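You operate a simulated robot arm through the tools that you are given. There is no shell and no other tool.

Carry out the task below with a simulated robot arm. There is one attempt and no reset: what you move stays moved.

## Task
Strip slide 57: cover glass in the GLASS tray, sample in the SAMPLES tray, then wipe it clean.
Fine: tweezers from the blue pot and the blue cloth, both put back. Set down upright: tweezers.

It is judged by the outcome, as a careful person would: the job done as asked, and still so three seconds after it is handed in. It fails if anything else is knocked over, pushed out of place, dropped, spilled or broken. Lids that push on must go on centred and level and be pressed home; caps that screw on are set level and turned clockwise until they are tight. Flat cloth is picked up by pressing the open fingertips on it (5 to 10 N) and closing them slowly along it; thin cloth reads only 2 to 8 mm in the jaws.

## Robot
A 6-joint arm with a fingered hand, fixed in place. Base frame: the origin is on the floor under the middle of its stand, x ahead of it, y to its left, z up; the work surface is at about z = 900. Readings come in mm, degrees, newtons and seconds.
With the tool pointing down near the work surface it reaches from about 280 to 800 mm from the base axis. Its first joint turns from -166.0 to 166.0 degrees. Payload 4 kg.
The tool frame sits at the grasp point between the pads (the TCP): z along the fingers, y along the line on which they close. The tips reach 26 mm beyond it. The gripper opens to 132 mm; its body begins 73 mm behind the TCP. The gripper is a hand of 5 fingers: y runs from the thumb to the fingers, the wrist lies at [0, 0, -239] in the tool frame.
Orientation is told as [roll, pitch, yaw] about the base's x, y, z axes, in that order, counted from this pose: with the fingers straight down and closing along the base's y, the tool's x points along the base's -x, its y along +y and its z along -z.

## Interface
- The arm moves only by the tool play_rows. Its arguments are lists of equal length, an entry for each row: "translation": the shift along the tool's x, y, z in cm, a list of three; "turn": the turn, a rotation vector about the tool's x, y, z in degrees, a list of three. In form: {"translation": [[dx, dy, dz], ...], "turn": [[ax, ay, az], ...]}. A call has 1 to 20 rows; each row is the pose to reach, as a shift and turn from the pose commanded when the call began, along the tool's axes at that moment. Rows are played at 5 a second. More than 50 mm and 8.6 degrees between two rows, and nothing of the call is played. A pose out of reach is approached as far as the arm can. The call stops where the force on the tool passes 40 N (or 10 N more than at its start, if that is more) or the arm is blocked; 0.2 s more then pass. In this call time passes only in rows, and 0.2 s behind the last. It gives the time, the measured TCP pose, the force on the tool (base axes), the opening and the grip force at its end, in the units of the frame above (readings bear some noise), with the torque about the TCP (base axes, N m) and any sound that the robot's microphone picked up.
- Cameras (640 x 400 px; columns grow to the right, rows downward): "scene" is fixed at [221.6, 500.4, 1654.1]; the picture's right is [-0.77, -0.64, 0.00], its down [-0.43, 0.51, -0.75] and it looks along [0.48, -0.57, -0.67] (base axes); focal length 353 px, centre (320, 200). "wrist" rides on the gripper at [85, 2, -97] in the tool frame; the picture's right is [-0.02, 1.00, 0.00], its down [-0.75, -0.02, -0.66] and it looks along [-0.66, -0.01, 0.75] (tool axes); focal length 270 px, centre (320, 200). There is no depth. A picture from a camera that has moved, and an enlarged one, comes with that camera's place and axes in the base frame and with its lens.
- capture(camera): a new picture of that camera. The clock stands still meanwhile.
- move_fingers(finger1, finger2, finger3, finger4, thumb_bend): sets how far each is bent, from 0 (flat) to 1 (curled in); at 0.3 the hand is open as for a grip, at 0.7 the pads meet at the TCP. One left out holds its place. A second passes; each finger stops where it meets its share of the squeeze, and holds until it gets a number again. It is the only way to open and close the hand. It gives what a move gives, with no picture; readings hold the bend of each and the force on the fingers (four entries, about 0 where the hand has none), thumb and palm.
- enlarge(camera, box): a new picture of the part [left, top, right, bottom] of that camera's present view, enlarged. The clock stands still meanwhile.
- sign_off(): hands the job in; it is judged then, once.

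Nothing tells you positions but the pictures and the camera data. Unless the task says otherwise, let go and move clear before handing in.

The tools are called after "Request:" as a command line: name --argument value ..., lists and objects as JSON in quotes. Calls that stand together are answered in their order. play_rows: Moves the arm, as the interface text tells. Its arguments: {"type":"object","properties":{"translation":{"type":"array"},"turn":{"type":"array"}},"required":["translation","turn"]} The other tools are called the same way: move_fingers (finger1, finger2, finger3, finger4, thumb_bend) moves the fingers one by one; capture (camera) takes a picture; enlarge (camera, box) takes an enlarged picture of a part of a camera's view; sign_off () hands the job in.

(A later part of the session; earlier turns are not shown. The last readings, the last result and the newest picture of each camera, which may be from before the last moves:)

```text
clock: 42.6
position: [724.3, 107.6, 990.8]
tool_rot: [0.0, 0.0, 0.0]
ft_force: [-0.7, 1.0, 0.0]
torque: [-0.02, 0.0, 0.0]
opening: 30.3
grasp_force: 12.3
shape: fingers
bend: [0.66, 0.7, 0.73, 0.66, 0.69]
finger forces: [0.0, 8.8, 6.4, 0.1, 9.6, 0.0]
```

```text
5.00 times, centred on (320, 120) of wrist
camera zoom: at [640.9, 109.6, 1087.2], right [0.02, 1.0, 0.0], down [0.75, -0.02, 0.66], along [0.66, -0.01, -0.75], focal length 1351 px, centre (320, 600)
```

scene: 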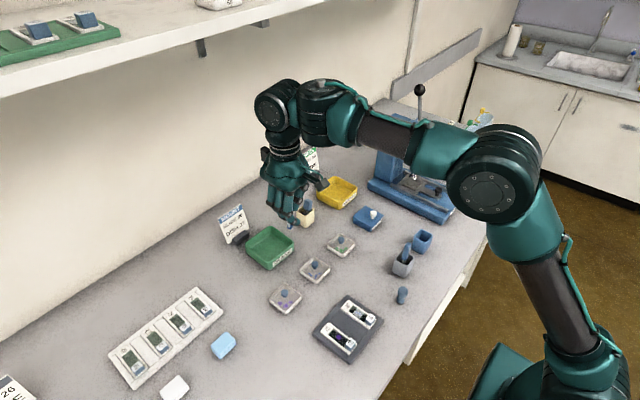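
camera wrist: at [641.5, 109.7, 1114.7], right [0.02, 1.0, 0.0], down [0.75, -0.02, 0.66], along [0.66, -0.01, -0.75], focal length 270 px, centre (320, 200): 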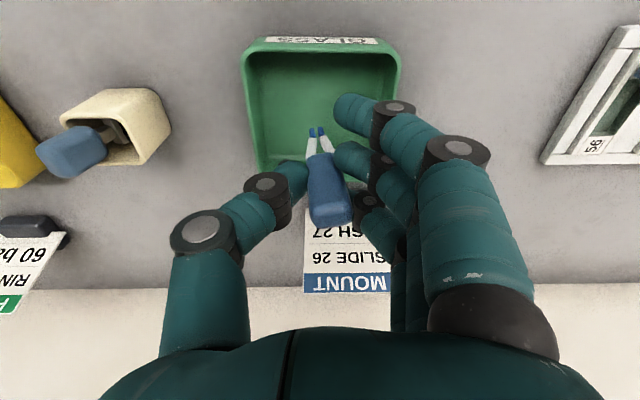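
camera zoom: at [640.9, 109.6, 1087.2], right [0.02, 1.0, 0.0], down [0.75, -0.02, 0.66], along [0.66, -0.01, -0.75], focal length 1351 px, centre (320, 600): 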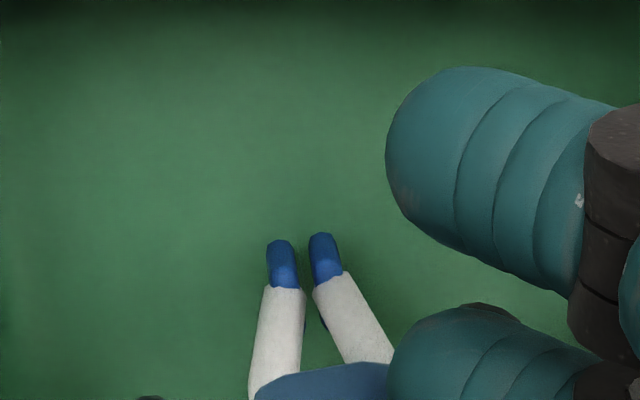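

Request:
play_rows --translation '[[0, 0, 0.1]]' --turn '[[0, 0, 0]]'

Request:
play_rows --translation '[[0, 0, 0.1]]' --turn '[[0, 0, 0]]'

Request:
enlarge --camera "scene" --box '[265, 225, 291, 255]'

```text
clock: 43.0
position: [725.5, 105.6, 989.4]
tool_rot: [-0.1, 0.0, 0.0]
ft_force: [-1.0, 0.5, -1.9]
torque: [-0.01, 0.01, 0.01]
opening: 29.9
grasp_force: 12.3
shape: fingers
bend: [0.66, 0.7, 0.73, 0.66, 0.69]
finger forces: [0.0, 8.8, 6.5, 0.0, 9.6, 0.0]
```

```text
clock: 43.4
position: [725.8, 107.2, 987.6]
tool_rot: [0.0, -0.1, 0.0]
ft_force: [-0.5, -0.4, -0.7]
torque: [0.01, -0.01, 0.0]
opening: 30.4
grasp_force: 12.5
shape: fingers
bend: [0.66, 0.7, 0.73, 0.66, 0.69]
finger forces: [0.0, 8.8, 6.4, 0.0, 9.6, 0.1]
```

```text
13.33 times, centred on (278, 240) of scene
camera zoom: at [221.6, 500.4, 1654.1], right [-0.77, -0.64, 0.0], down [-0.43, 0.51, -0.75], along [0.48, -0.57, -0.67], focal length 4701 px, centre (880, -333)
```

zoom: 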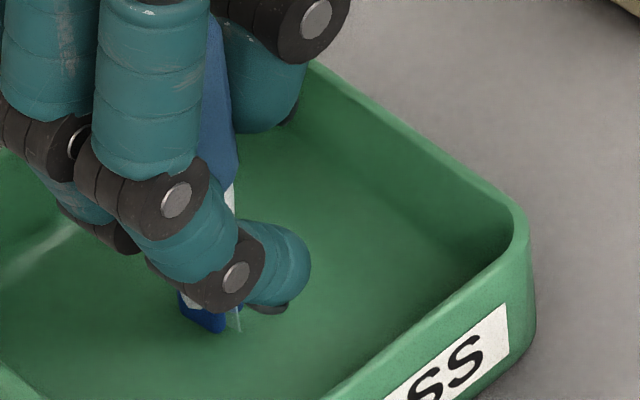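

Request:
play_rows --translation '[[0, 0, 0.1]]' --turn '[[0, 0, 0]]'

```text
clock: 43.8
position: [726.4, 107.1, 988.6]
tool_rot: [0.1, 0.0, 0.0]
ft_force: [0.4, -0.8, -0.2]
torque: [0.02, 0.01, 0.02]
opening: 30.1
grasp_force: 12.5
shape: fingers
bend: [0.66, 0.7, 0.73, 0.66, 0.69]
finger forces: [0.0, 8.8, 6.3, 0.0, 9.6, 0.0]
```

The tips are within a millimetre or so of the tray floor. I ease the squeeze in steps to release the glass while still holding the tweezers.

Request:
move_fingers --finger2 0.7 --finger3 0.7 --thumb_bend 0.7

Request:
enlarge --camera "wrist" --box '[280, 80, 360, 160]'

Request:
enlarge --camera "scene" --box '[265, 225, 291, 255]'

```text
clock: 44.8
position: [724.7, 106.1, 986.2]
tool_rot: [0.0, -0.1, 0.1]
ft_force: [0.9, 0.2, -0.5]
torque: [-0.03, -0.01, 0.02]
opening: 30.6
grasp_force: 7.7
shape: fingers
bend: [0.66, 0.66, 0.7, 0.66, 0.69]
finger forces: [0.0, 6.0, 4.9, 0.0, 3.6, 0.0]
```

```text
5.00 times, centred on (320, 120) of wrist
camera zoom: at [640.9, 108.9, 1084.2], right [0.02, 1.0, 0.0], down [0.75, -0.02, 0.66], along [0.66, -0.01, -0.75], focal length 1351 px, centre (320, 600)
```

zoom: 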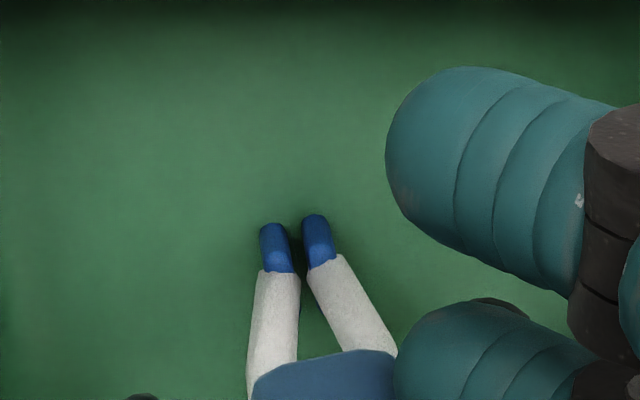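

```text
13.33 times, centred on (278, 240) of scene
camera zoom: at [221.6, 500.4, 1654.1], right [-0.77, -0.64, 0.0], down [-0.43, 0.51, -0.75], along [0.48, -0.57, -0.67], focal length 4701 px, centre (880, -333)
```

zoom: 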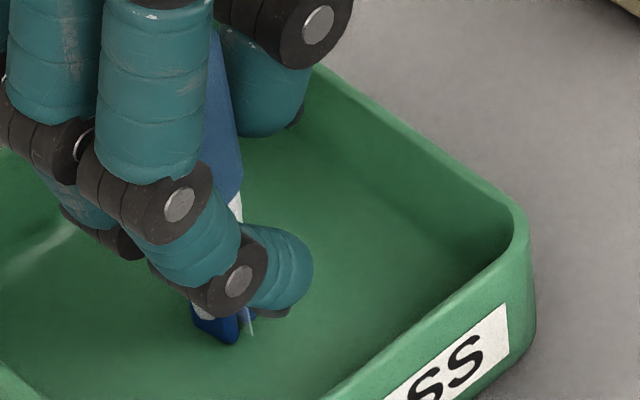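

Request:
move_fingers --finger2 0.68 --finger3 0.685 --thumb_bend 0.69

Request:
enlarge --camera "wrist" --box '[280, 80, 360, 160]'

Request:
enlarge --camera "scene" --box '[265, 225, 291, 255]'

```text
clock: 45.8
position: [724.5, 105.7, 986.9]
tool_rot: [0.0, 0.0, 0.0]
ft_force: [-0.4, 0.4, 1.5]
torque: [0.04, 0.0, 0.01]
opening: 30.4
grasp_force: 5.7
shape: fingers
bend: [0.66, 0.65, 0.7, 0.66, 0.68]
finger forces: [0.0, 5.2, 4.5, 0.1, 2.3, 0.0]
```

```text
5.00 times, centred on (320, 120) of wrist
camera zoom: at [640.8, 108.9, 1084.3], right [0.02, 1.0, 0.0], down [0.75, -0.02, 0.66], along [0.66, -0.01, -0.75], focal length 1351 px, centre (320, 600)
```

zoom: 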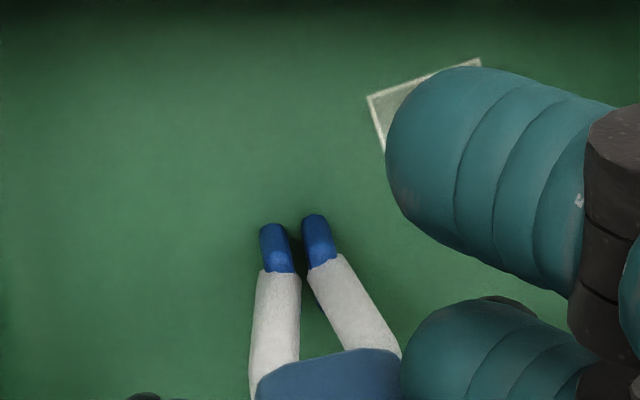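

```text
13.33 times, centred on (278, 240) of scene
camera zoom: at [221.6, 500.4, 1654.1], right [-0.77, -0.64, 0.0], down [-0.43, 0.51, -0.75], along [0.48, -0.57, -0.67], focal length 4701 px, centre (880, -333)
```

zoom: 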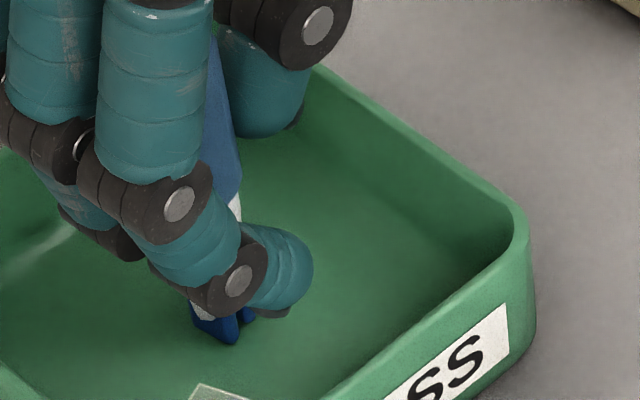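

The glass is released and lies flat in the GLASS tray. I lift the tweezers straight up.

Request:
play_rows --translation '[[0, 0, -0.5], [0, 0, -1.5], [0, 0, -3.0], [0, 0, -5.0], [0, 0, -7.5], [0, 0, -10], [0, 0, -12.5]]' --turn '[[0, 0, 0], [0, 0, 0], [0, 0, 0], [0, 0, 0], [0, 0, 0], [0, 0, 0], [0, 0, 0]]'

Request:
capture --camera "wrist"

Request:
enlarge --camera "wrist" --box '[270, 80, 370, 180]'

Request:
enlarge --camera "scene" --box '[220, 200, 320, 280]'

```text
clock: 47.4
position: [726.2, 107.6, 1110.2]
tool_rot: [0.0, 0.0, 0.0]
ft_force: [0.3, 0.8, -0.4]
torque: [-0.01, -0.01, -0.04]
opening: 30.2
grasp_force: 5.0
shape: fingers
bend: [0.66, 0.65, 0.7, 0.66, 0.68]
finger forces: [0.0, 5.1, 4.0, 0.0, 2.1, 0.0]
```

```text
taken
camera wrist: at [641.2, 110.0, 1208.7], right [0.02, 1.0, 0.0], down [0.75, -0.02, 0.66], along [0.66, -0.01, -0.75], focal length 270 px, centre (320, 200)
```

wrist: 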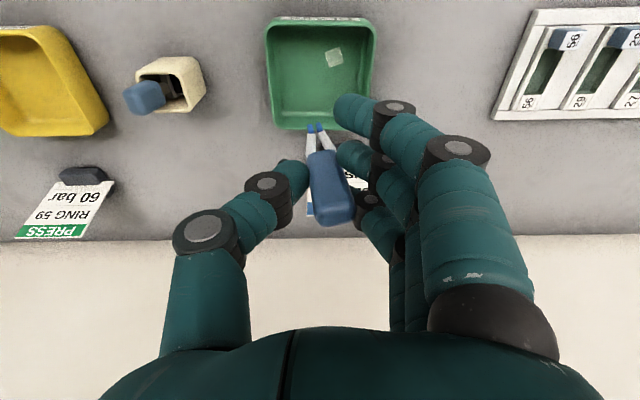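

```text
4.00 times, centred on (320, 130) of wrist
camera zoom: at [641.2, 110.0, 1208.7], right [0.02, 1.0, 0.0], down [0.75, -0.02, 0.66], along [0.66, -0.01, -0.75], focal length 1081 px, centre (320, 480)
```

zoom: 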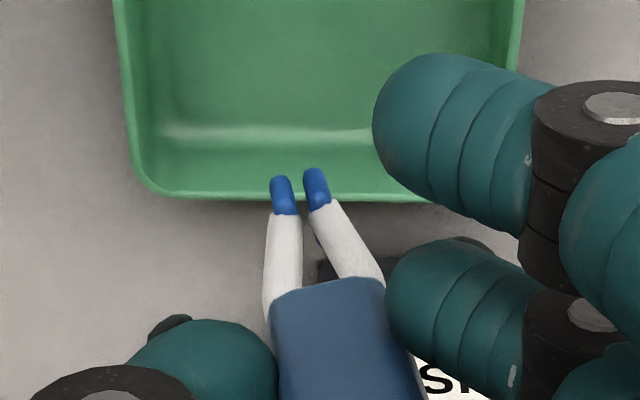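

```text
5.00 times, centred on (270, 240) of scene
camera zoom: at [221.6, 500.4, 1654.1], right [-0.77, -0.64, 0.0], down [-0.43, 0.51, -0.75], along [0.48, -0.57, -0.67], focal length 1763 px, centre (570, 0)
```

zoom: 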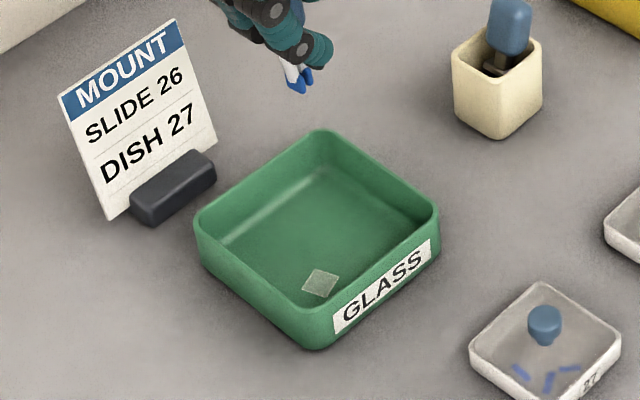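

The glass rests flat in the GLASS tray. Next I firm up the squeeze in free air, check the tip position, and return to slide 57 for the sample.

Request:
move_fingers --finger2 0.74 --finger3 0.74 --thumb_bend 0.74

Request:
enlarge --camera "wrist" --box '[270, 80, 370, 180]'

```text
clock: 48.4
position: [726.0, 106.8, 1112.3]
tool_rot: [0.1, 0.0, 0.0]
ft_force: [0.1, -0.5, 0.0]
torque: [-0.02, 0.0, -0.01]
opening: 30.1
grasp_force: 13.1
shape: fingers
bend: [0.66, 0.67, 0.72, 0.66, 0.69]
finger forces: [0.1, 9.1, 6.6, 0.0, 10.3, 0.1]
```

```text
4.00 times, centred on (320, 130) of wrist
camera zoom: at [641.1, 110.0, 1208.8], right [0.02, 1.0, 0.0], down [0.75, -0.02, 0.66], along [0.66, -0.01, -0.75], focal length 1081 px, centre (320, 480)
```

zoom: 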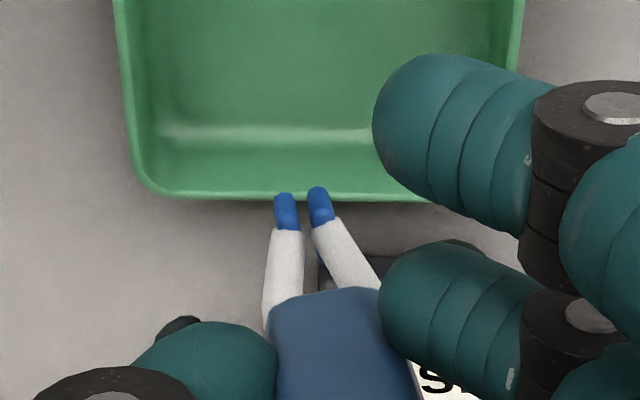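

Request:
play_rows --translation '[[3.7, 1.1, 0], [7.5, 2.1, 0], [11.2, 3.2, 0], [15.0, 4.2, 0], [18.7, 5.3, 0], [22.4, 6.3, 0], [26.2, 7.4, 0], [29.9, 8.4, 0], [29.9, 8.4, 3.5], [29.9, 8.4, 7.0], [29.9, 8.4, 9.5]]' --turn '[[0, 0, 0], [0, 0, 0], [0, 0, 0], [0, 0, 0], [0, 0, 0], [0, 0, 0], [0, 0, 0], [0, 0, 0], [0, 0, 0], [0, 0, 0], [0, 0, 0]]'

Request:
enlarge --camera "wrist" --box '[280, 80, 360, 160]'

```text
clock: 50.8
position: [426.2, 190.0, 1016.2]
tool_rot: [0.0, 0.1, 0.0]
ft_force: [0.5, -0.7, 0.4]
torque: [0.03, 0.01, -0.01]
opening: 29.8
grasp_force: 13.1
shape: fingers
bend: [0.66, 0.67, 0.73, 0.66, 0.69]
finger forces: [0.1, 9.1, 7.2, 0.0, 9.8, 0.0]
```

```text
5.00 times, centred on (320, 120) of wrist
camera zoom: at [341.8, 193.1, 1113.4], right [0.02, 1.0, 0.0], down [0.75, -0.02, 0.66], along [0.66, -0.01, -0.75], focal length 1351 px, centre (320, 600)
```

zoom: 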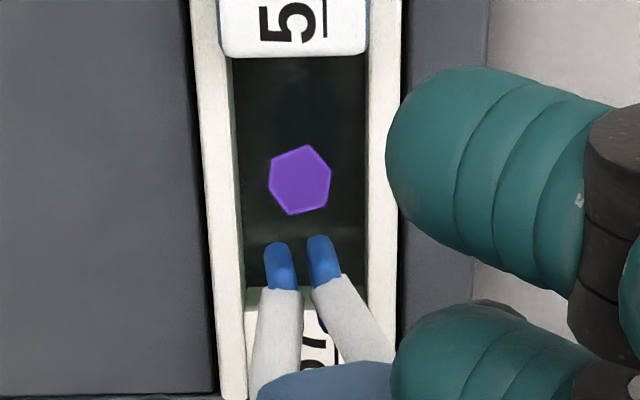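

Tips are aligned to land on the sample's centre. I descend in steps.

Request:
play_rows --translation '[[0, 0, 0.5], [0, 0, 1.0], [0, 0, 1.4]]' --turn '[[0, 0, 0], [0, 0, 0], [0, 0, 0]]'

Request:
play_rows --translation '[[0, 0, 0.15], [0, 0, 0.3]]' --turn '[[0, 0, 0], [0, 0, 0]]'

Request:
enlarge --camera "wrist" --box '[280, 80, 360, 160]'

```text
clock: 51.6
position: [425.8, 191.4, 1004.0]
tool_rot: [0.0, 0.0, 0.0]
ft_force: [-0.9, -0.7, 0.2]
torque: [0.02, 0.0, -0.03]
opening: 29.8
grasp_force: 12.8
shape: fingers
bend: [0.66, 0.67, 0.73, 0.66, 0.69]
finger forces: [0.0, 9.0, 7.2, 0.1, 9.7, 0.0]
```

```text
clock: 52.2
position: [426.9, 190.2, 999.9]
tool_rot: [0.0, 0.0, 0.1]
ft_force: [0.3, -0.6, -0.7]
torque: [0.02, -0.02, -0.01]
opening: 29.8
grasp_force: 12.8
shape: fingers
bend: [0.66, 0.67, 0.73, 0.66, 0.69]
finger forces: [0.0, 9.1, 7.2, 0.1, 9.7, 0.0]
```

```text
5.00 times, centred on (320, 120) of wrist
camera zoom: at [341.6, 193.3, 1097.1], right [0.02, 1.0, 0.0], down [0.75, -0.02, 0.66], along [0.66, -0.01, -0.75], focal length 1351 px, centre (320, 600)
```

zoom: 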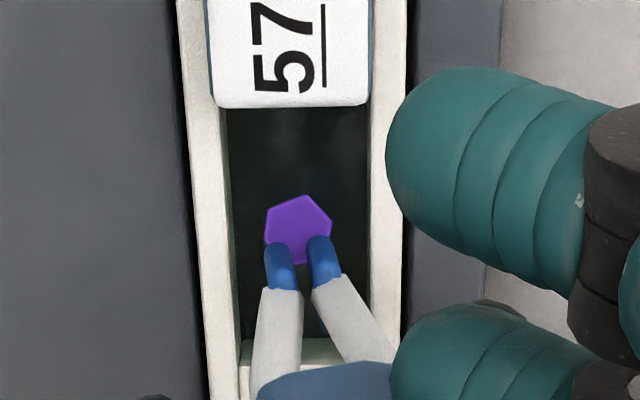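

Request:
play_rows --translation '[[0, 0, 0.1], [0, 0, 0.2]]' --turn '[[0, 0, 0], [0, 0, 0]]'

Request:
play_rows --translation '[[0, 0, 0.1]]' --turn '[[0, 0, 0]]'

Request:
enlarge --camera "wrist" --box '[280, 80, 360, 160]'

```text
clock: 52.8
position: [426.8, 189.9, 997.5]
tool_rot: [0.0, 0.0, 0.0]
ft_force: [-0.6, 0.7, -0.1]
torque: [0.03, 0.0, -0.01]
opening: 29.9
grasp_force: 13.2
shape: fingers
bend: [0.66, 0.67, 0.73, 0.66, 0.69]
finger forces: [0.0, 9.1, 7.2, 0.1, 9.7, 0.0]
```

```text
clock: 53.2
position: [425.6, 190.7, 996.3]
tool_rot: [0.0, -0.1, 0.0]
ft_force: [0.2, -0.1, -1.3]
torque: [0.02, -0.03, -0.04]
opening: 29.6
grasp_force: 12.8
shape: fingers
bend: [0.66, 0.67, 0.73, 0.66, 0.69]
finger forces: [0.0, 9.0, 7.3, 0.1, 9.7, 0.1]
```

```text
5.00 times, centred on (320, 120) of wrist
camera zoom: at [342.0, 193.3, 1093.6], right [0.02, 1.0, 0.0], down [0.75, -0.02, 0.66], along [0.66, -0.01, -0.75], focal length 1351 px, centre (320, 600)
```

zoom: 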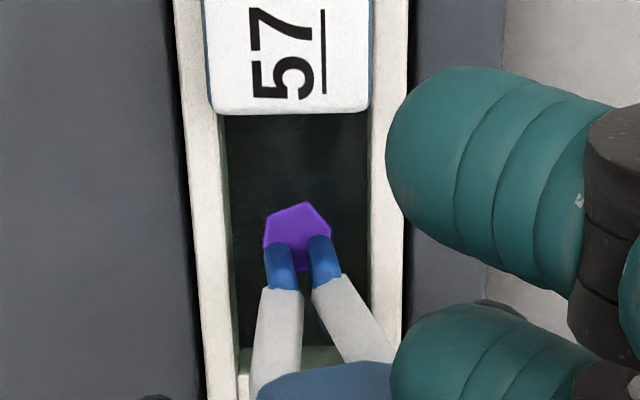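

Request:
play_rows --translation '[[0, 0, 0.08]]' --turn '[[0, 0, 0]]'

Request:
play_rows --translation '[[0, 0, 0.07]]' --turn '[[0, 0, 0]]'

Request:
enlarge --camera "wrist" --box '[280, 80, 360, 160]'

```text
clock: 53.6
position: [425.9, 190.6, 997.3]
tool_rot: [0.0, 0.0, 0.0]
ft_force: [-0.5, -1.4, -0.8]
torque: [0.02, 0.01, -0.01]
opening: 30.2
grasp_force: 13.3
shape: fingers
bend: [0.66, 0.67, 0.73, 0.66, 0.69]
finger forces: [0.0, 9.1, 7.2, 0.0, 9.6, 0.0]
```

```text
clock: 54.0
position: [426.5, 190.0, 996.5]
tool_rot: [-0.1, 0.0, -0.1]
ft_force: [0.2, -0.1, 0.2]
torque: [0.02, 0.02, 0.03]
opening: 29.9
grasp_force: 13.1
shape: fingers
bend: [0.66, 0.67, 0.73, 0.66, 0.69]
finger forces: [0.0, 9.1, 7.2, 0.1, 9.7, 0.0]
```

```text
5.00 times, centred on (320, 120) of wrist
camera zoom: at [341.9, 193.2, 1093.1], right [0.02, 1.0, 0.0], down [0.75, -0.02, 0.66], along [0.66, -0.01, -0.75], focal length 1351 px, centre (320, 600)
```

zoom: 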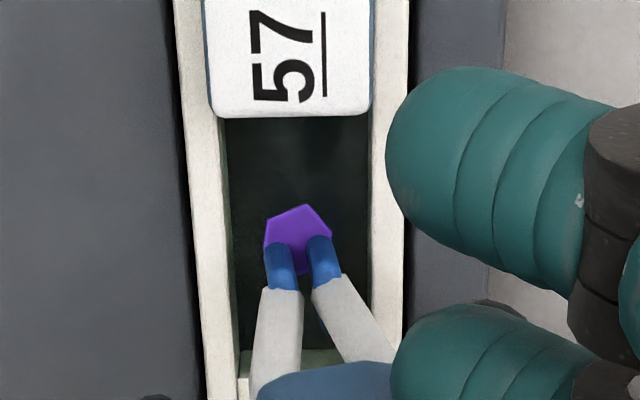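

Request:
play_rows --translation '[[0, 0, 0.1]]' --turn '[[0, 0, 0]]'

Request:
enlarge --camera "wrist" --box '[280, 80, 360, 160]'

```text
clock: 54.4
position: [426.5, 191.0, 995.4]
tool_rot: [0.0, -0.1, 0.0]
ft_force: [-0.4, -0.3, 3.0]
torque: [-0.02, -0.01, 0.01]
opening: 29.8
grasp_force: 13.5
shape: fingers
bend: [0.66, 0.68, 0.73, 0.66, 0.69]
finger forces: [0.1, 9.4, 7.9, 0.1, 10.8, 0.0]
```

```text
5.00 times, centred on (320, 120) of wrist
camera zoom: at [341.9, 193.7, 1092.2], right [0.02, 1.0, 0.0], down [0.75, -0.02, 0.66], along [0.66, -0.01, -0.75], focal length 1351 px, centre (320, 600)
```

zoom: 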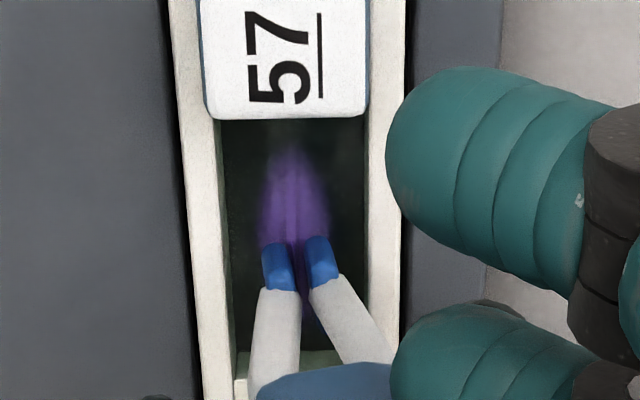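

The sample is captured and leaves a purple stain on the slide to be wiped later. I lift it out.

Request:
play_rows --translation '[[0, 0, -0.3], [0, 0, -1.0], [0, 0, -2.5], [0, 0, -4.5], [0, 0, -7.0], [0, 0, -9.5], [0, 0, -12.0]]' --turn '[[0, 0, 0], [0, 0, 0], [0, 0, 0], [0, 0, 0], [0, 0, 0], [0, 0, 0], [0, 0, 0]]'

Request:
enlarge --camera "wrist" --box '[270, 70, 370, 170]'

Request:
capture --camera "scene"

```text
clock: 56.0
position: [426.6, 191.7, 1115.4]
tool_rot: [0.0, 0.0, 0.1]
ft_force: [0.3, -0.2, 0.3]
torque: [-0.01, 0.0, -0.01]
opening: 30.2
grasp_force: 13.4
shape: fingers
bend: [0.66, 0.68, 0.73, 0.66, 0.69]
finger forces: [0.1, 9.7, 7.7, 0.1, 9.5, 0.0]
```

```text
4.00 times, centred on (320, 120) of wrist
camera zoom: at [342.7, 195.0, 1212.5], right [0.02, 1.0, 0.0], down [0.75, -0.02, 0.66], along [0.66, -0.01, -0.75], focal length 1081 px, centre (320, 520)
```

zoom: 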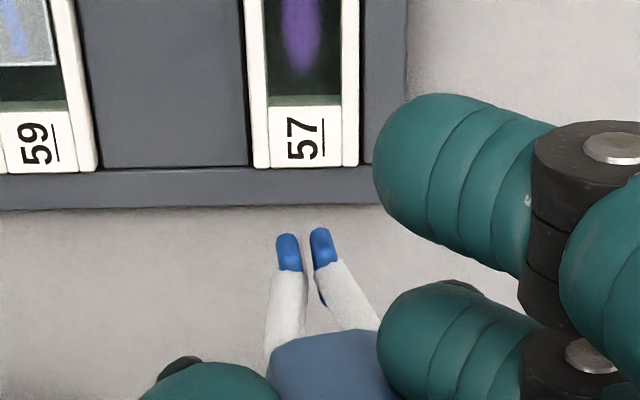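

```text
taken
```

scene: 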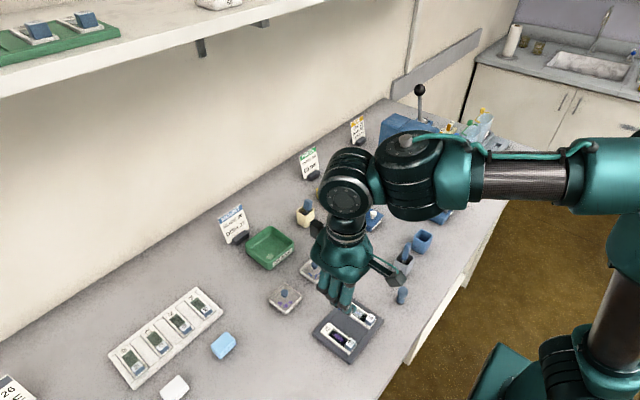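

I carry the sample toward the SAMPLES tray (around x 734, y -197) at a safe height and check it from nearby.

Request:
play_rows --translation '[[-1.9, -3.5, -0.5], [-3.9, -7.0, -1.0], [-5.8, -10.5, -1.0], [-7.8, -14.1, -1.0], [-9.7, -17.6, -1.0], [-11.6, -21.1, -1.0], [-13.6, -24.6, -1.0], [-15.5, -28.1, -1.0], [-17.5, -31.6, -1.0], [-19.4, -35.1, -1.0], [-21.4, -38.6, -1.0]]' --turn '[[0, 0, 0], [0, 0, 0], [0, 0, 0], [0, 0, 0], [0, 0, 0], [0, 0, 0], [0, 0, 0], [0, 0, 0], [0, 0, 0], [0, 0, 0], [0, 0, 0]]'

Request:
capture --camera "wrist"

Request:
enlarge --camera "scene" --box '[290, 150, 390, 230]'

```text
clock: 58.4
position: [638.4, -196.0, 1126.7]
tool_rot: [0.0, -0.1, 0.0]
ft_force: [0.1, 0.2, 0.5]
torque: [0.01, -0.01, 0.0]
opening: 29.8
grasp_force: 13.0
shape: fingers
bend: [0.66, 0.68, 0.73, 0.66, 0.69]
finger forces: [0.1, 9.0, 7.8, 0.1, 9.2, 0.0]
```

```text
taken
camera wrist: at [554.7, -192.9, 1222.5], right [0.02, 1.0, 0.0], down [0.75, -0.01, 0.66], along [0.66, -0.01, -0.75], focal length 270 px, centre (320, 200)
```

wrist: 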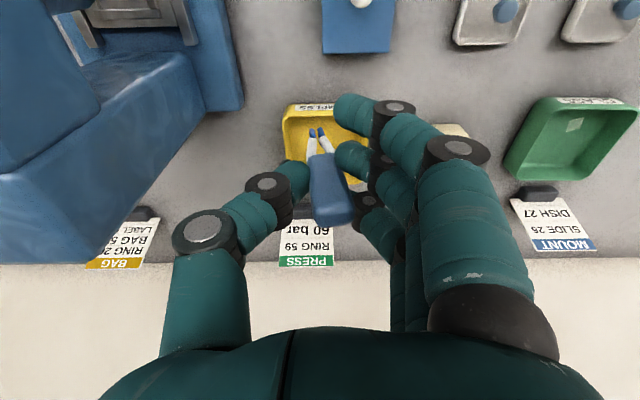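

```text
5.00 times, centred on (340, 190) of scene
camera zoom: at [221.6, 500.4, 1654.1], right [-0.77, -0.64, 0.0], down [-0.43, 0.51, -0.75], along [0.48, -0.57, -0.67], focal length 1763 px, centre (220, 250)
```

zoom: 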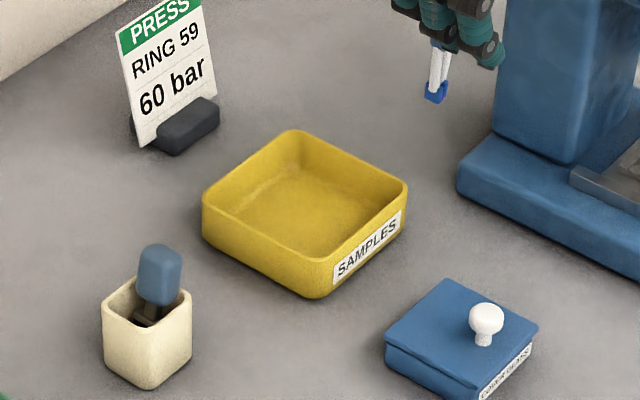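

Request:
play_rows --translation '[[-3.0, 0.1, 0], [-6.0, 0.2, 0], [-8.8, 0.2, 0.5], [-8.8, 0.2, 3.5], [-8.8, 0.2, 6.5], [-8.8, 0.2, 9.0], [-8.8, 0.2, 11.0]]' --turn '[[0, 0, 0], [0, 0, 0], [0, 0, 0], [0, 0, 0], [0, 0, 0], [0, 0, 0], [0, 0, 0]]'

Request:
capture --camera "wrist"

Request:
enlarge --camera "scene" --box '[300, 140, 380, 210]'

```text
clock: 60.0
position: [730.6, -191.9, 1014.2]
tool_rot: [0.0, -0.1, 0.1]
ft_force: [-0.8, -0.4, 0.6]
torque: [0.0, 0.01, 0.0]
opening: 29.7
grasp_force: 12.4
shape: fingers
bend: [0.66, 0.68, 0.73, 0.66, 0.69]
finger forces: [0.0, 8.2, 7.7, 0.0, 8.7, 0.0]
out of reach, approached as far as the arm can: row 3
```

```text
taken
camera wrist: at [645.1, -189.9, 1111.5], right [0.02, 1.0, 0.0], down [0.75, -0.02, 0.66], along [0.66, -0.01, -0.75], focal length 270 px, centre (320, 200)
```

wrist: 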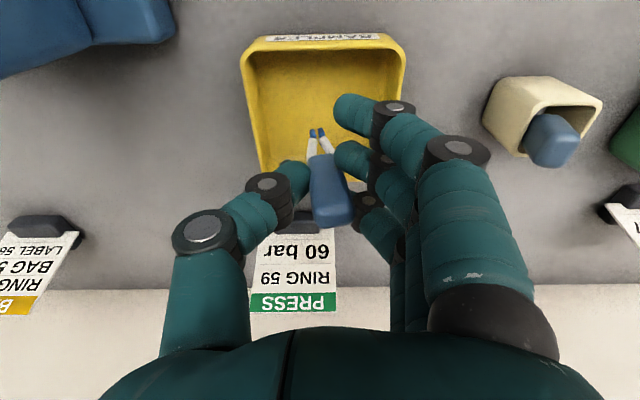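

```text
5.71 times, centred on (340, 175) of scene
camera zoom: at [221.6, 500.4, 1654.1], right [-0.77, -0.64, 0.0], down [-0.43, 0.51, -0.75], along [0.48, -0.57, -0.67], focal length 2015 px, centre (206, 343)
```

zoom: 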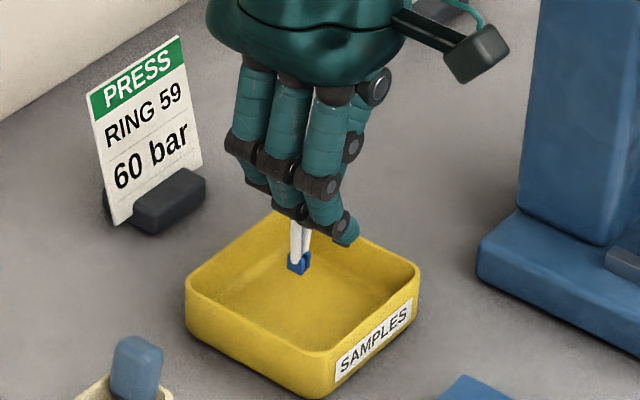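

The tips are over the middle of the SAMPLES tray. I lower them near the floor.

Request:
play_rows --translation '[[0, 0, 0.5], [0, 0, 1.0], [0, 0, 1.5], [0, 0, 1.9]]' --turn '[[0, 0, 0], [0, 0, 0], [0, 0, 0], [0, 0, 0]]'

Request:
play_rows --translation '[[0, 0, 0.1], [0, 0, 0.2]]' --turn '[[0, 0, 0], [0, 0, 0]]'

Request:
play_rows --translation '[[0, 0, 0.1], [0, 0, 0.2]]' --turn '[[0, 0, 0], [0, 0, 0]]'

Request:
enlarge --camera "scene" --box '[325, 165, 365, 195]'

Request:
enlarge --camera "wrist" --box '[280, 80, 360, 160]'

```text
clock: 61.0
position: [728.4, -191.8, 994.8]
tool_rot: [0.0, 0.0, 0.0]
ft_force: [0.4, 0.0, -0.1]
torque: [-0.01, -0.02, -0.01]
opening: 29.7
grasp_force: 12.5
shape: fingers
bend: [0.66, 0.68, 0.73, 0.66, 0.69]
finger forces: [0.0, 8.2, 7.7, 0.0, 8.6, 0.0]
```

```text
clock: 61.6
position: [728.8, -193.0, 995.2]
tool_rot: [0.0, 0.0, 0.0]
ft_force: [-0.5, 0.5, 0.7]
torque: [-0.03, -0.04, 0.0]
opening: 29.8
grasp_force: 11.8
shape: fingers
bend: [0.66, 0.68, 0.73, 0.66, 0.69]
finger forces: [0.0, 8.3, 7.8, 0.0, 8.7, 0.0]
```

```text
clock: 62.2
position: [728.6, -192.6, 992.1]
tool_rot: [0.1, -0.1, -0.1]
ft_force: [0.4, -0.8, 0.0]
torque: [0.03, 0.0, -0.04]
opening: 30.0
grasp_force: 11.7
shape: fingers
bend: [0.66, 0.68, 0.73, 0.66, 0.69]
finger forces: [0.1, 8.0, 7.9, 0.1, 8.5, 0.1]
```

```text
13.33 times, centred on (345, 180) of scene
camera zoom: at [221.6, 500.4, 1654.1], right [-0.77, -0.64, 0.0], down [-0.43, 0.51, -0.75], along [0.48, -0.57, -0.67], focal length 4701 px, centre (-13, 467)
```

zoom: 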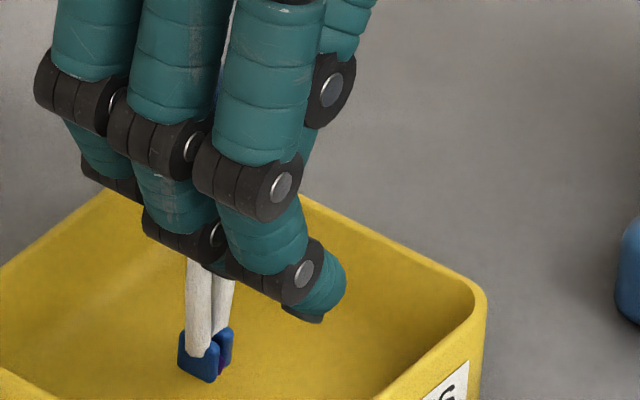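

```text
5.00 times, centred on (320, 120) of wrist
camera zoom: at [644.0, -190.2, 1088.8], right [0.02, 1.0, 0.0], down [0.75, -0.02, 0.66], along [0.66, -0.01, -0.75], focal length 1351 px, centre (320, 600)
```

zoom: 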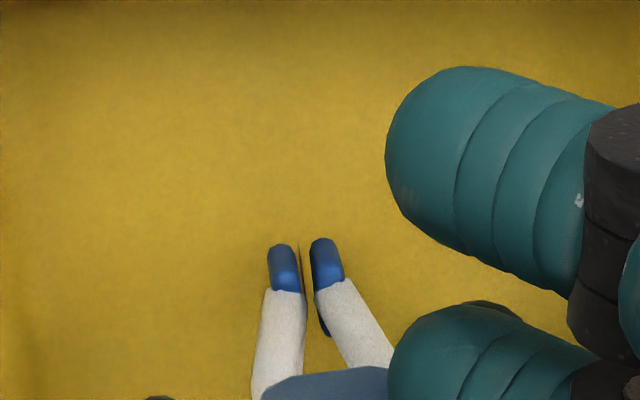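

Request:
play_rows --translation '[[0, 0, 0.1]]' --turn '[[0, 0, 0]]'

Request:
play_rows --translation '[[0, 0, 0.1]]' --turn '[[0, 0, 0]]'

Request:
move_fingers --finger2 0.68 --finger3 0.69 --thumb_bend 0.695

Request:
enlarge --camera "scene" --box '[325, 165, 365, 195]'

Request:
enlarge --camera "wrist" --box '[280, 80, 360, 160]'

```text
clock: 62.6
position: [729.1, -193.6, 989.7]
tool_rot: [0.0, 0.1, -0.1]
ft_force: [-0.2, 0.5, 0.2]
torque: [0.01, 0.02, -0.02]
opening: 29.7
grasp_force: 12.7
shape: fingers
bend: [0.66, 0.68, 0.73, 0.66, 0.69]
finger forces: [0.0, 8.2, 8.0, 0.0, 8.7, 0.0]
```

```text
clock: 63.0
position: [728.5, -193.1, 990.1]
tool_rot: [0.0, 0.0, -0.1]
ft_force: [-0.3, -1.3, 0.6]
torque: [0.0, -0.02, 0.03]
opening: 29.6
grasp_force: 12.8
shape: fingers
bend: [0.66, 0.68, 0.73, 0.66, 0.69]
finger forces: [0.0, 8.1, 7.9, 0.0, 8.6, 0.0]
```

```text
clock: 64.0
position: [729.7, -193.1, 989.4]
tool_rot: [-0.1, 0.0, -0.1]
ft_force: [-0.5, 0.5, -0.8]
torque: [-0.01, 0.0, 0.04]
opening: 30.0
grasp_force: 6.5
shape: fingers
bend: [0.66, 0.65, 0.7, 0.66, 0.68]
finger forces: [0.0, 5.5, 5.4, 0.0, 1.6, 0.0]
```

```text
13.33 times, centred on (345, 180) of scene
camera zoom: at [221.6, 500.4, 1654.1], right [-0.77, -0.64, 0.0], down [-0.43, 0.51, -0.75], along [0.48, -0.57, -0.67], focal length 4701 px, centre (-13, 467)
```

zoom: 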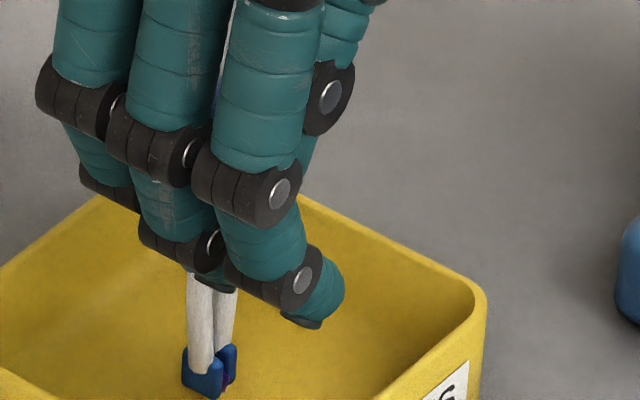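

```text
5.00 times, centred on (320, 120) of wrist
camera zoom: at [644.3, -190.2, 1086.8], right [0.02, 1.0, 0.0], down [0.75, -0.02, 0.66], along [0.66, -0.01, -0.75], focal length 1351 px, centre (320, 600)
```

zoom: 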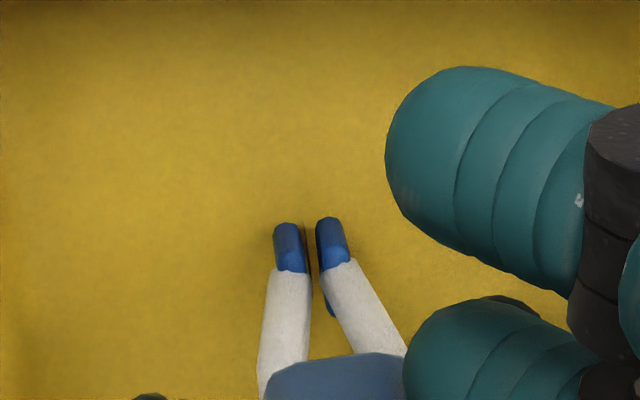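

Request:
move_fingers --finger2 0.67 --finger3 0.68 --thumb_bend 0.695

Request:
enlarge --camera "scene" --box '[325, 165, 365, 195]'

Request:
enlarge --camera "wrist" --box '[280, 80, 360, 160]'

```text
clock: 65.0
position: [728.3, -194.2, 990.8]
tool_rot: [0.0, 0.0, -0.1]
ft_force: [-0.1, 0.4, -0.2]
torque: [0.0, -0.01, -0.02]
opening: 29.8
grasp_force: 5.8
shape: fingers
bend: [0.66, 0.64, 0.7, 0.66, 0.68]
finger forces: [0.0, 5.2, 4.8, 0.1, 1.1, 0.0]
```

```text
13.33 times, centred on (345, 180) of scene
camera zoom: at [221.6, 500.4, 1654.1], right [-0.77, -0.64, 0.0], down [-0.43, 0.51, -0.75], along [0.48, -0.57, -0.67], focal length 4701 px, centre (-13, 467)
```

zoom: 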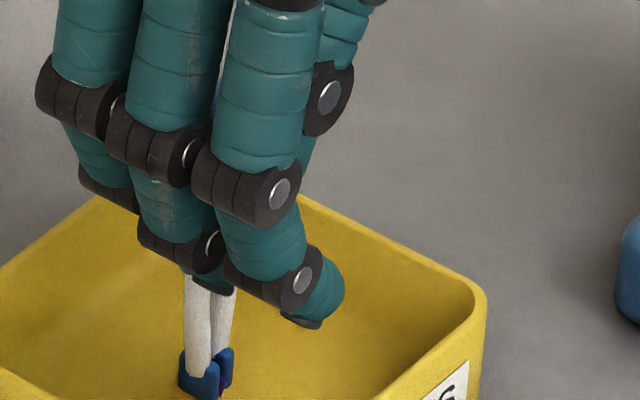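

```text
5.00 times, centred on (320, 120) of wrist
camera zoom: at [644.3, -190.2, 1086.8], right [0.02, 1.0, 0.0], down [0.75, -0.02, 0.66], along [0.66, -0.01, -0.75], focal length 1351 px, centre (320, 600)
```

zoom: 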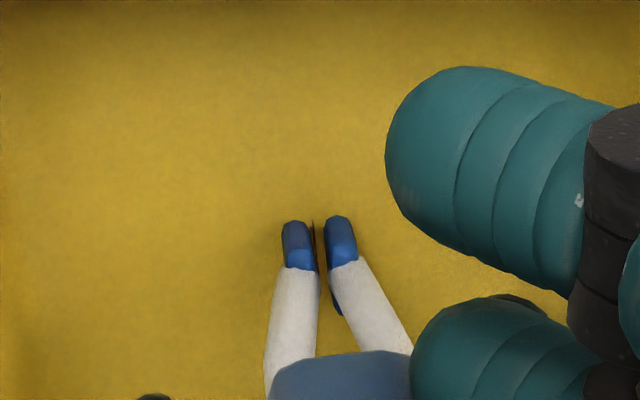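

Request:
move_fingers --finger2 0.66 --finger3 0.67 --thumb_bend 0.695

Request:
enlarge --camera "scene" --box '[325, 165, 365, 195]'

Request:
enlarge --camera "wrist" --box '[260, 80, 380, 200]'

```text
clock: 66.0
position: [728.1, -192.6, 990.8]
tool_rot: [0.0, 0.1, 0.0]
ft_force: [-0.8, 0.2, 0.1]
torque: [0.03, 0.01, -0.01]
opening: 29.5
grasp_force: 5.3
shape: fingers
bend: [0.66, 0.64, 0.7, 0.66, 0.68]
finger forces: [0.0, 4.9, 4.4, 0.1, 0.7, 0.0]
```

```text
13.33 times, centred on (345, 180) of scene
camera zoom: at [221.6, 500.4, 1654.1], right [-0.77, -0.64, 0.0], down [-0.43, 0.51, -0.75], along [0.48, -0.57, -0.67], focal length 4701 px, centre (-13, 467)
```

zoom: 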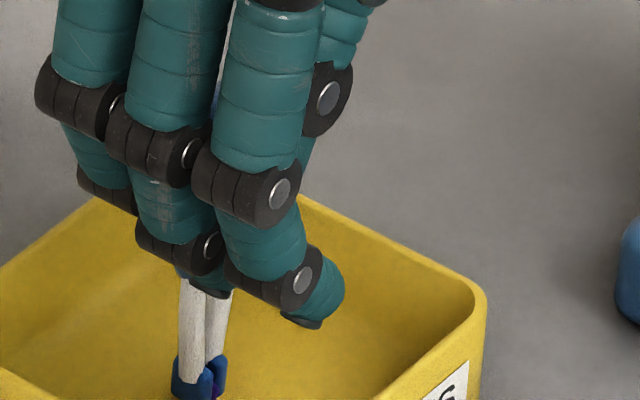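

```text
3.33 times, centred on (320, 140) of wrist
camera zoom: at [644.3, -190.2, 1086.8], right [0.02, 1.0, 0.0], down [0.75, -0.02, 0.66], along [0.66, -0.01, -0.75], focal length 901 px, centre (320, 400)
```

zoom: 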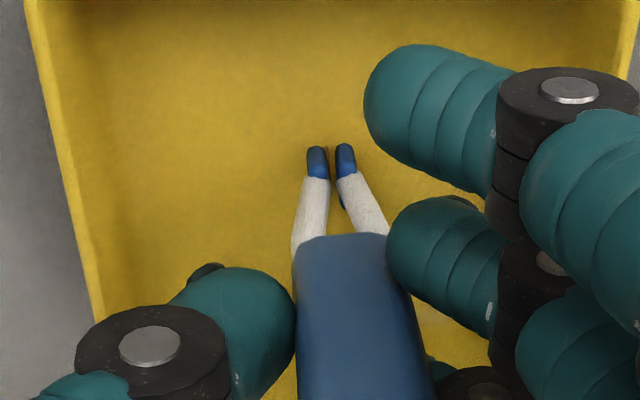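

The sample is still held at about 5.3 N. I ease the fingers slightly further.

Request:
move_fingers --finger2 0.65 --finger3 0.66 --thumb_bend 0.69

Request:
enlarge --camera "scene" --box '[325, 165, 365, 195]'

Request:
enlarge --camera "wrist" --box '[260, 80, 380, 200]'

```text
clock: 67.0
position: [729.2, -193.2, 989.3]
tool_rot: [0.1, 0.0, 0.0]
ft_force: [-0.3, -0.9, 0.2]
torque: [0.02, 0.02, 0.03]
opening: 29.2
grasp_force: 4.6
shape: fingers
bend: [0.66, 0.63, 0.69, 0.66, 0.69]
finger forces: [0.0, 4.7, 4.2, 0.1, 0.2, 0.0]
```

```text
13.33 times, centred on (345, 180) of scene
camera zoom: at [221.6, 500.4, 1654.1], right [-0.77, -0.64, 0.0], down [-0.43, 0.51, -0.75], along [0.48, -0.57, -0.67], focal length 4701 px, centre (-13, 467)
```

zoom: 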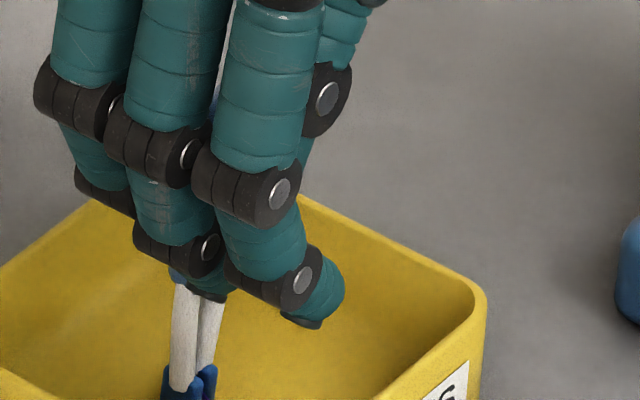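

```text
3.33 times, centred on (320, 140) of wrist
camera zoom: at [644.3, -190.2, 1086.8], right [0.02, 1.0, 0.0], down [0.75, -0.02, 0.66], along [0.66, -0.01, -0.75], focal length 901 px, centre (320, 400)
```

zoom: 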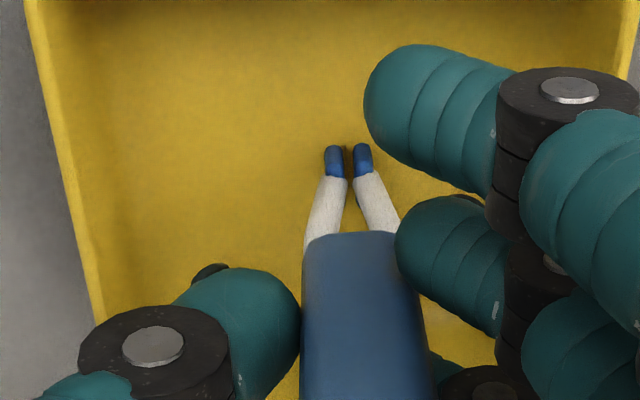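

Request:
enlarge --camera "scene" --box '[325, 175, 365, 205]'

Request:
enlarge --camera "wrist" --box '[305, 110, 345, 150]'

```text
13.33 times, centred on (345, 190) of scene
camera zoom: at [221.6, 500.4, 1654.1], right [-0.77, -0.64, 0.0], down [-0.43, 0.51, -0.75], along [0.48, -0.57, -0.67], focal length 4701 px, centre (-13, 333)
```

zoom: 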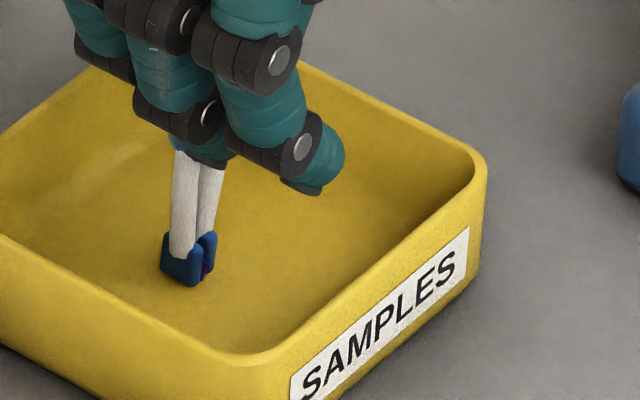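

```text
10.00 times, centred on (325, 130) of wrist
camera zoom: at [644.3, -190.2, 1086.8], right [0.02, 1.0, 0.0], down [0.75, -0.02, 0.66], along [0.66, -0.01, -0.75], focal length 2703 px, centre (270, 900)
```

zoom: 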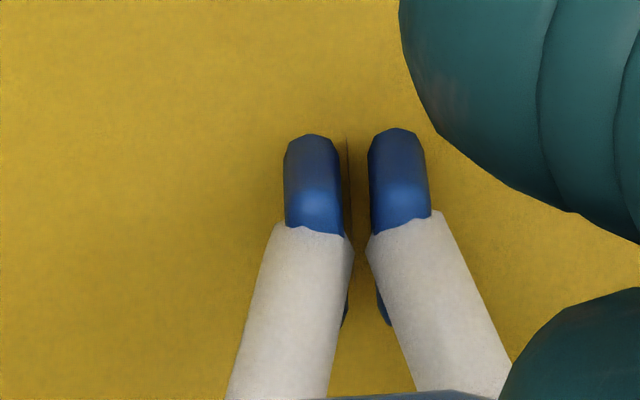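

The sample still sits between the tips. I lower until the tips just rest on the tray floor so the tweezers are supported, then relax further.

Request:
play_rows --translation '[[0, 0, 0.1]]' --turn '[[0, 0, 0]]'

Request:
play_rows --translation '[[0, 0, 0.1]]' --turn '[[0, 0, 0]]'

Request:
play_rows --translation '[[0, 0, 0.1]]' --turn '[[0, 0, 0]]'

Request:
enlarge --camera "scene" --box '[325, 175, 365, 205]'

```text
clock: 67.4
position: [729.3, -192.4, 989.0]
tool_rot: [0.0, 0.0, 0.0]
ft_force: [1.2, 0.6, 0.0]
torque: [-0.01, -0.01, -0.04]
opening: 29.0
grasp_force: 5.0
shape: fingers
bend: [0.66, 0.63, 0.69, 0.66, 0.69]
finger forces: [0.1, 4.8, 4.2, 0.0, 0.2, 0.0]
```

```text
clock: 67.8
position: [728.4, -192.8, 988.9]
tool_rot: [0.0, 0.0, -0.1]
ft_force: [0.9, 0.0, 2.3]
torque: [0.06, -0.01, 0.02]
opening: 29.4
grasp_force: 4.9
shape: fingers
bend: [0.66, 0.63, 0.69, 0.66, 0.69]
finger forces: [0.0, 4.6, 4.6, 0.0, 0.4, 0.1]
```

```text
clock: 68.2
position: [728.1, -192.9, 987.0]
tool_rot: [0.0, -0.2, 0.0]
ft_force: [0.7, -0.3, 7.2]
torque: [0.05, 0.0, 0.01]
opening: 28.7
grasp_force: 5.7
shape: fingers
bend: [0.66, 0.63, 0.69, 0.66, 0.69]
finger forces: [0.0, 5.1, 5.4, 0.0, 0.9, 0.0]
```

```text
13.33 times, centred on (345, 190) of scene
camera zoom: at [221.6, 500.4, 1654.1], right [-0.77, -0.64, 0.0], down [-0.43, 0.51, -0.75], along [0.48, -0.57, -0.67], focal length 4701 px, centre (-13, 333)
```

zoom: 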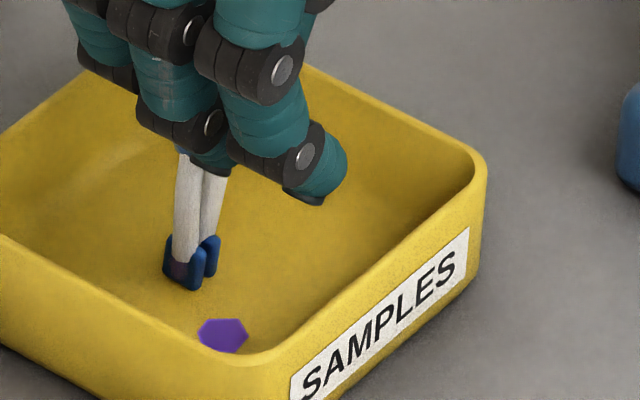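

The sample now lies in the SAMPLES tray. I relieve the downward pressure and firm up the grip on the tweezers before lifting.

Request:
play_rows --translation '[[0, 0, -0.1]]' --turn '[[0, 0, 0]]'

Request:
move_fingers --finger2 0.7 --finger3 0.7 --thumb_bend 0.71

Request:
enlarge --camera "scene" --box '[325, 175, 365, 205]'

Request:
enlarge --camera "wrist" --box '[260, 60, 380, 180]'

```text
clock: 68.6
position: [728.2, -192.5, 988.3]
tool_rot: [0.0, 0.0, 0.0]
ft_force: [-0.5, 0.8, 5.0]
torque: [0.04, -0.01, -0.01]
opening: 29.1
grasp_force: 5.5
shape: fingers
bend: [0.66, 0.63, 0.69, 0.66, 0.69]
finger forces: [0.1, 5.2, 5.1, 0.0, 1.0, 0.0]
```

```text
clock: 69.6
position: [727.6, -191.9, 987.7]
tool_rot: [-0.1, 0.0, 0.0]
ft_force: [0.2, 1.1, 2.0]
torque: [0.06, -0.01, -0.01]
opening: 29.0
grasp_force: 9.6
shape: fingers
bend: [0.66, 0.65, 0.7, 0.66, 0.69]
finger forces: [0.0, 7.5, 6.0, 0.0, 4.2, 0.0]
```

```text
13.33 times, centred on (345, 190) of scene
camera zoom: at [221.6, 500.4, 1654.1], right [-0.77, -0.64, 0.0], down [-0.43, 0.51, -0.75], along [0.48, -0.57, -0.67], focal length 4701 px, centre (-13, 333)
```

zoom: 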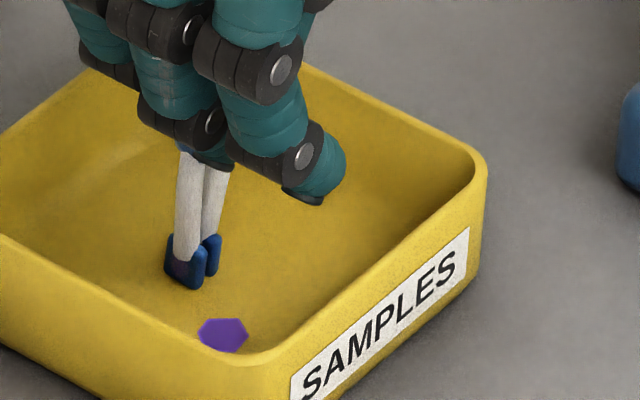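

```text
3.33 times, centred on (320, 120) of wrist
camera zoom: at [643.9, -190.3, 1084.3], right [0.02, 1.0, 0.0], down [0.75, -0.02, 0.66], along [0.66, -0.01, -0.75], focal length 901 px, centre (320, 467)
```

zoom: 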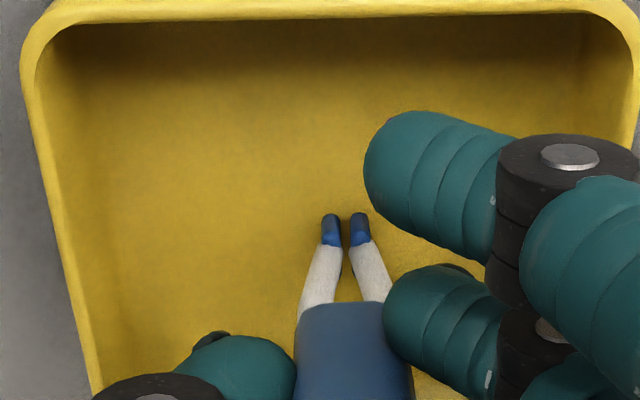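

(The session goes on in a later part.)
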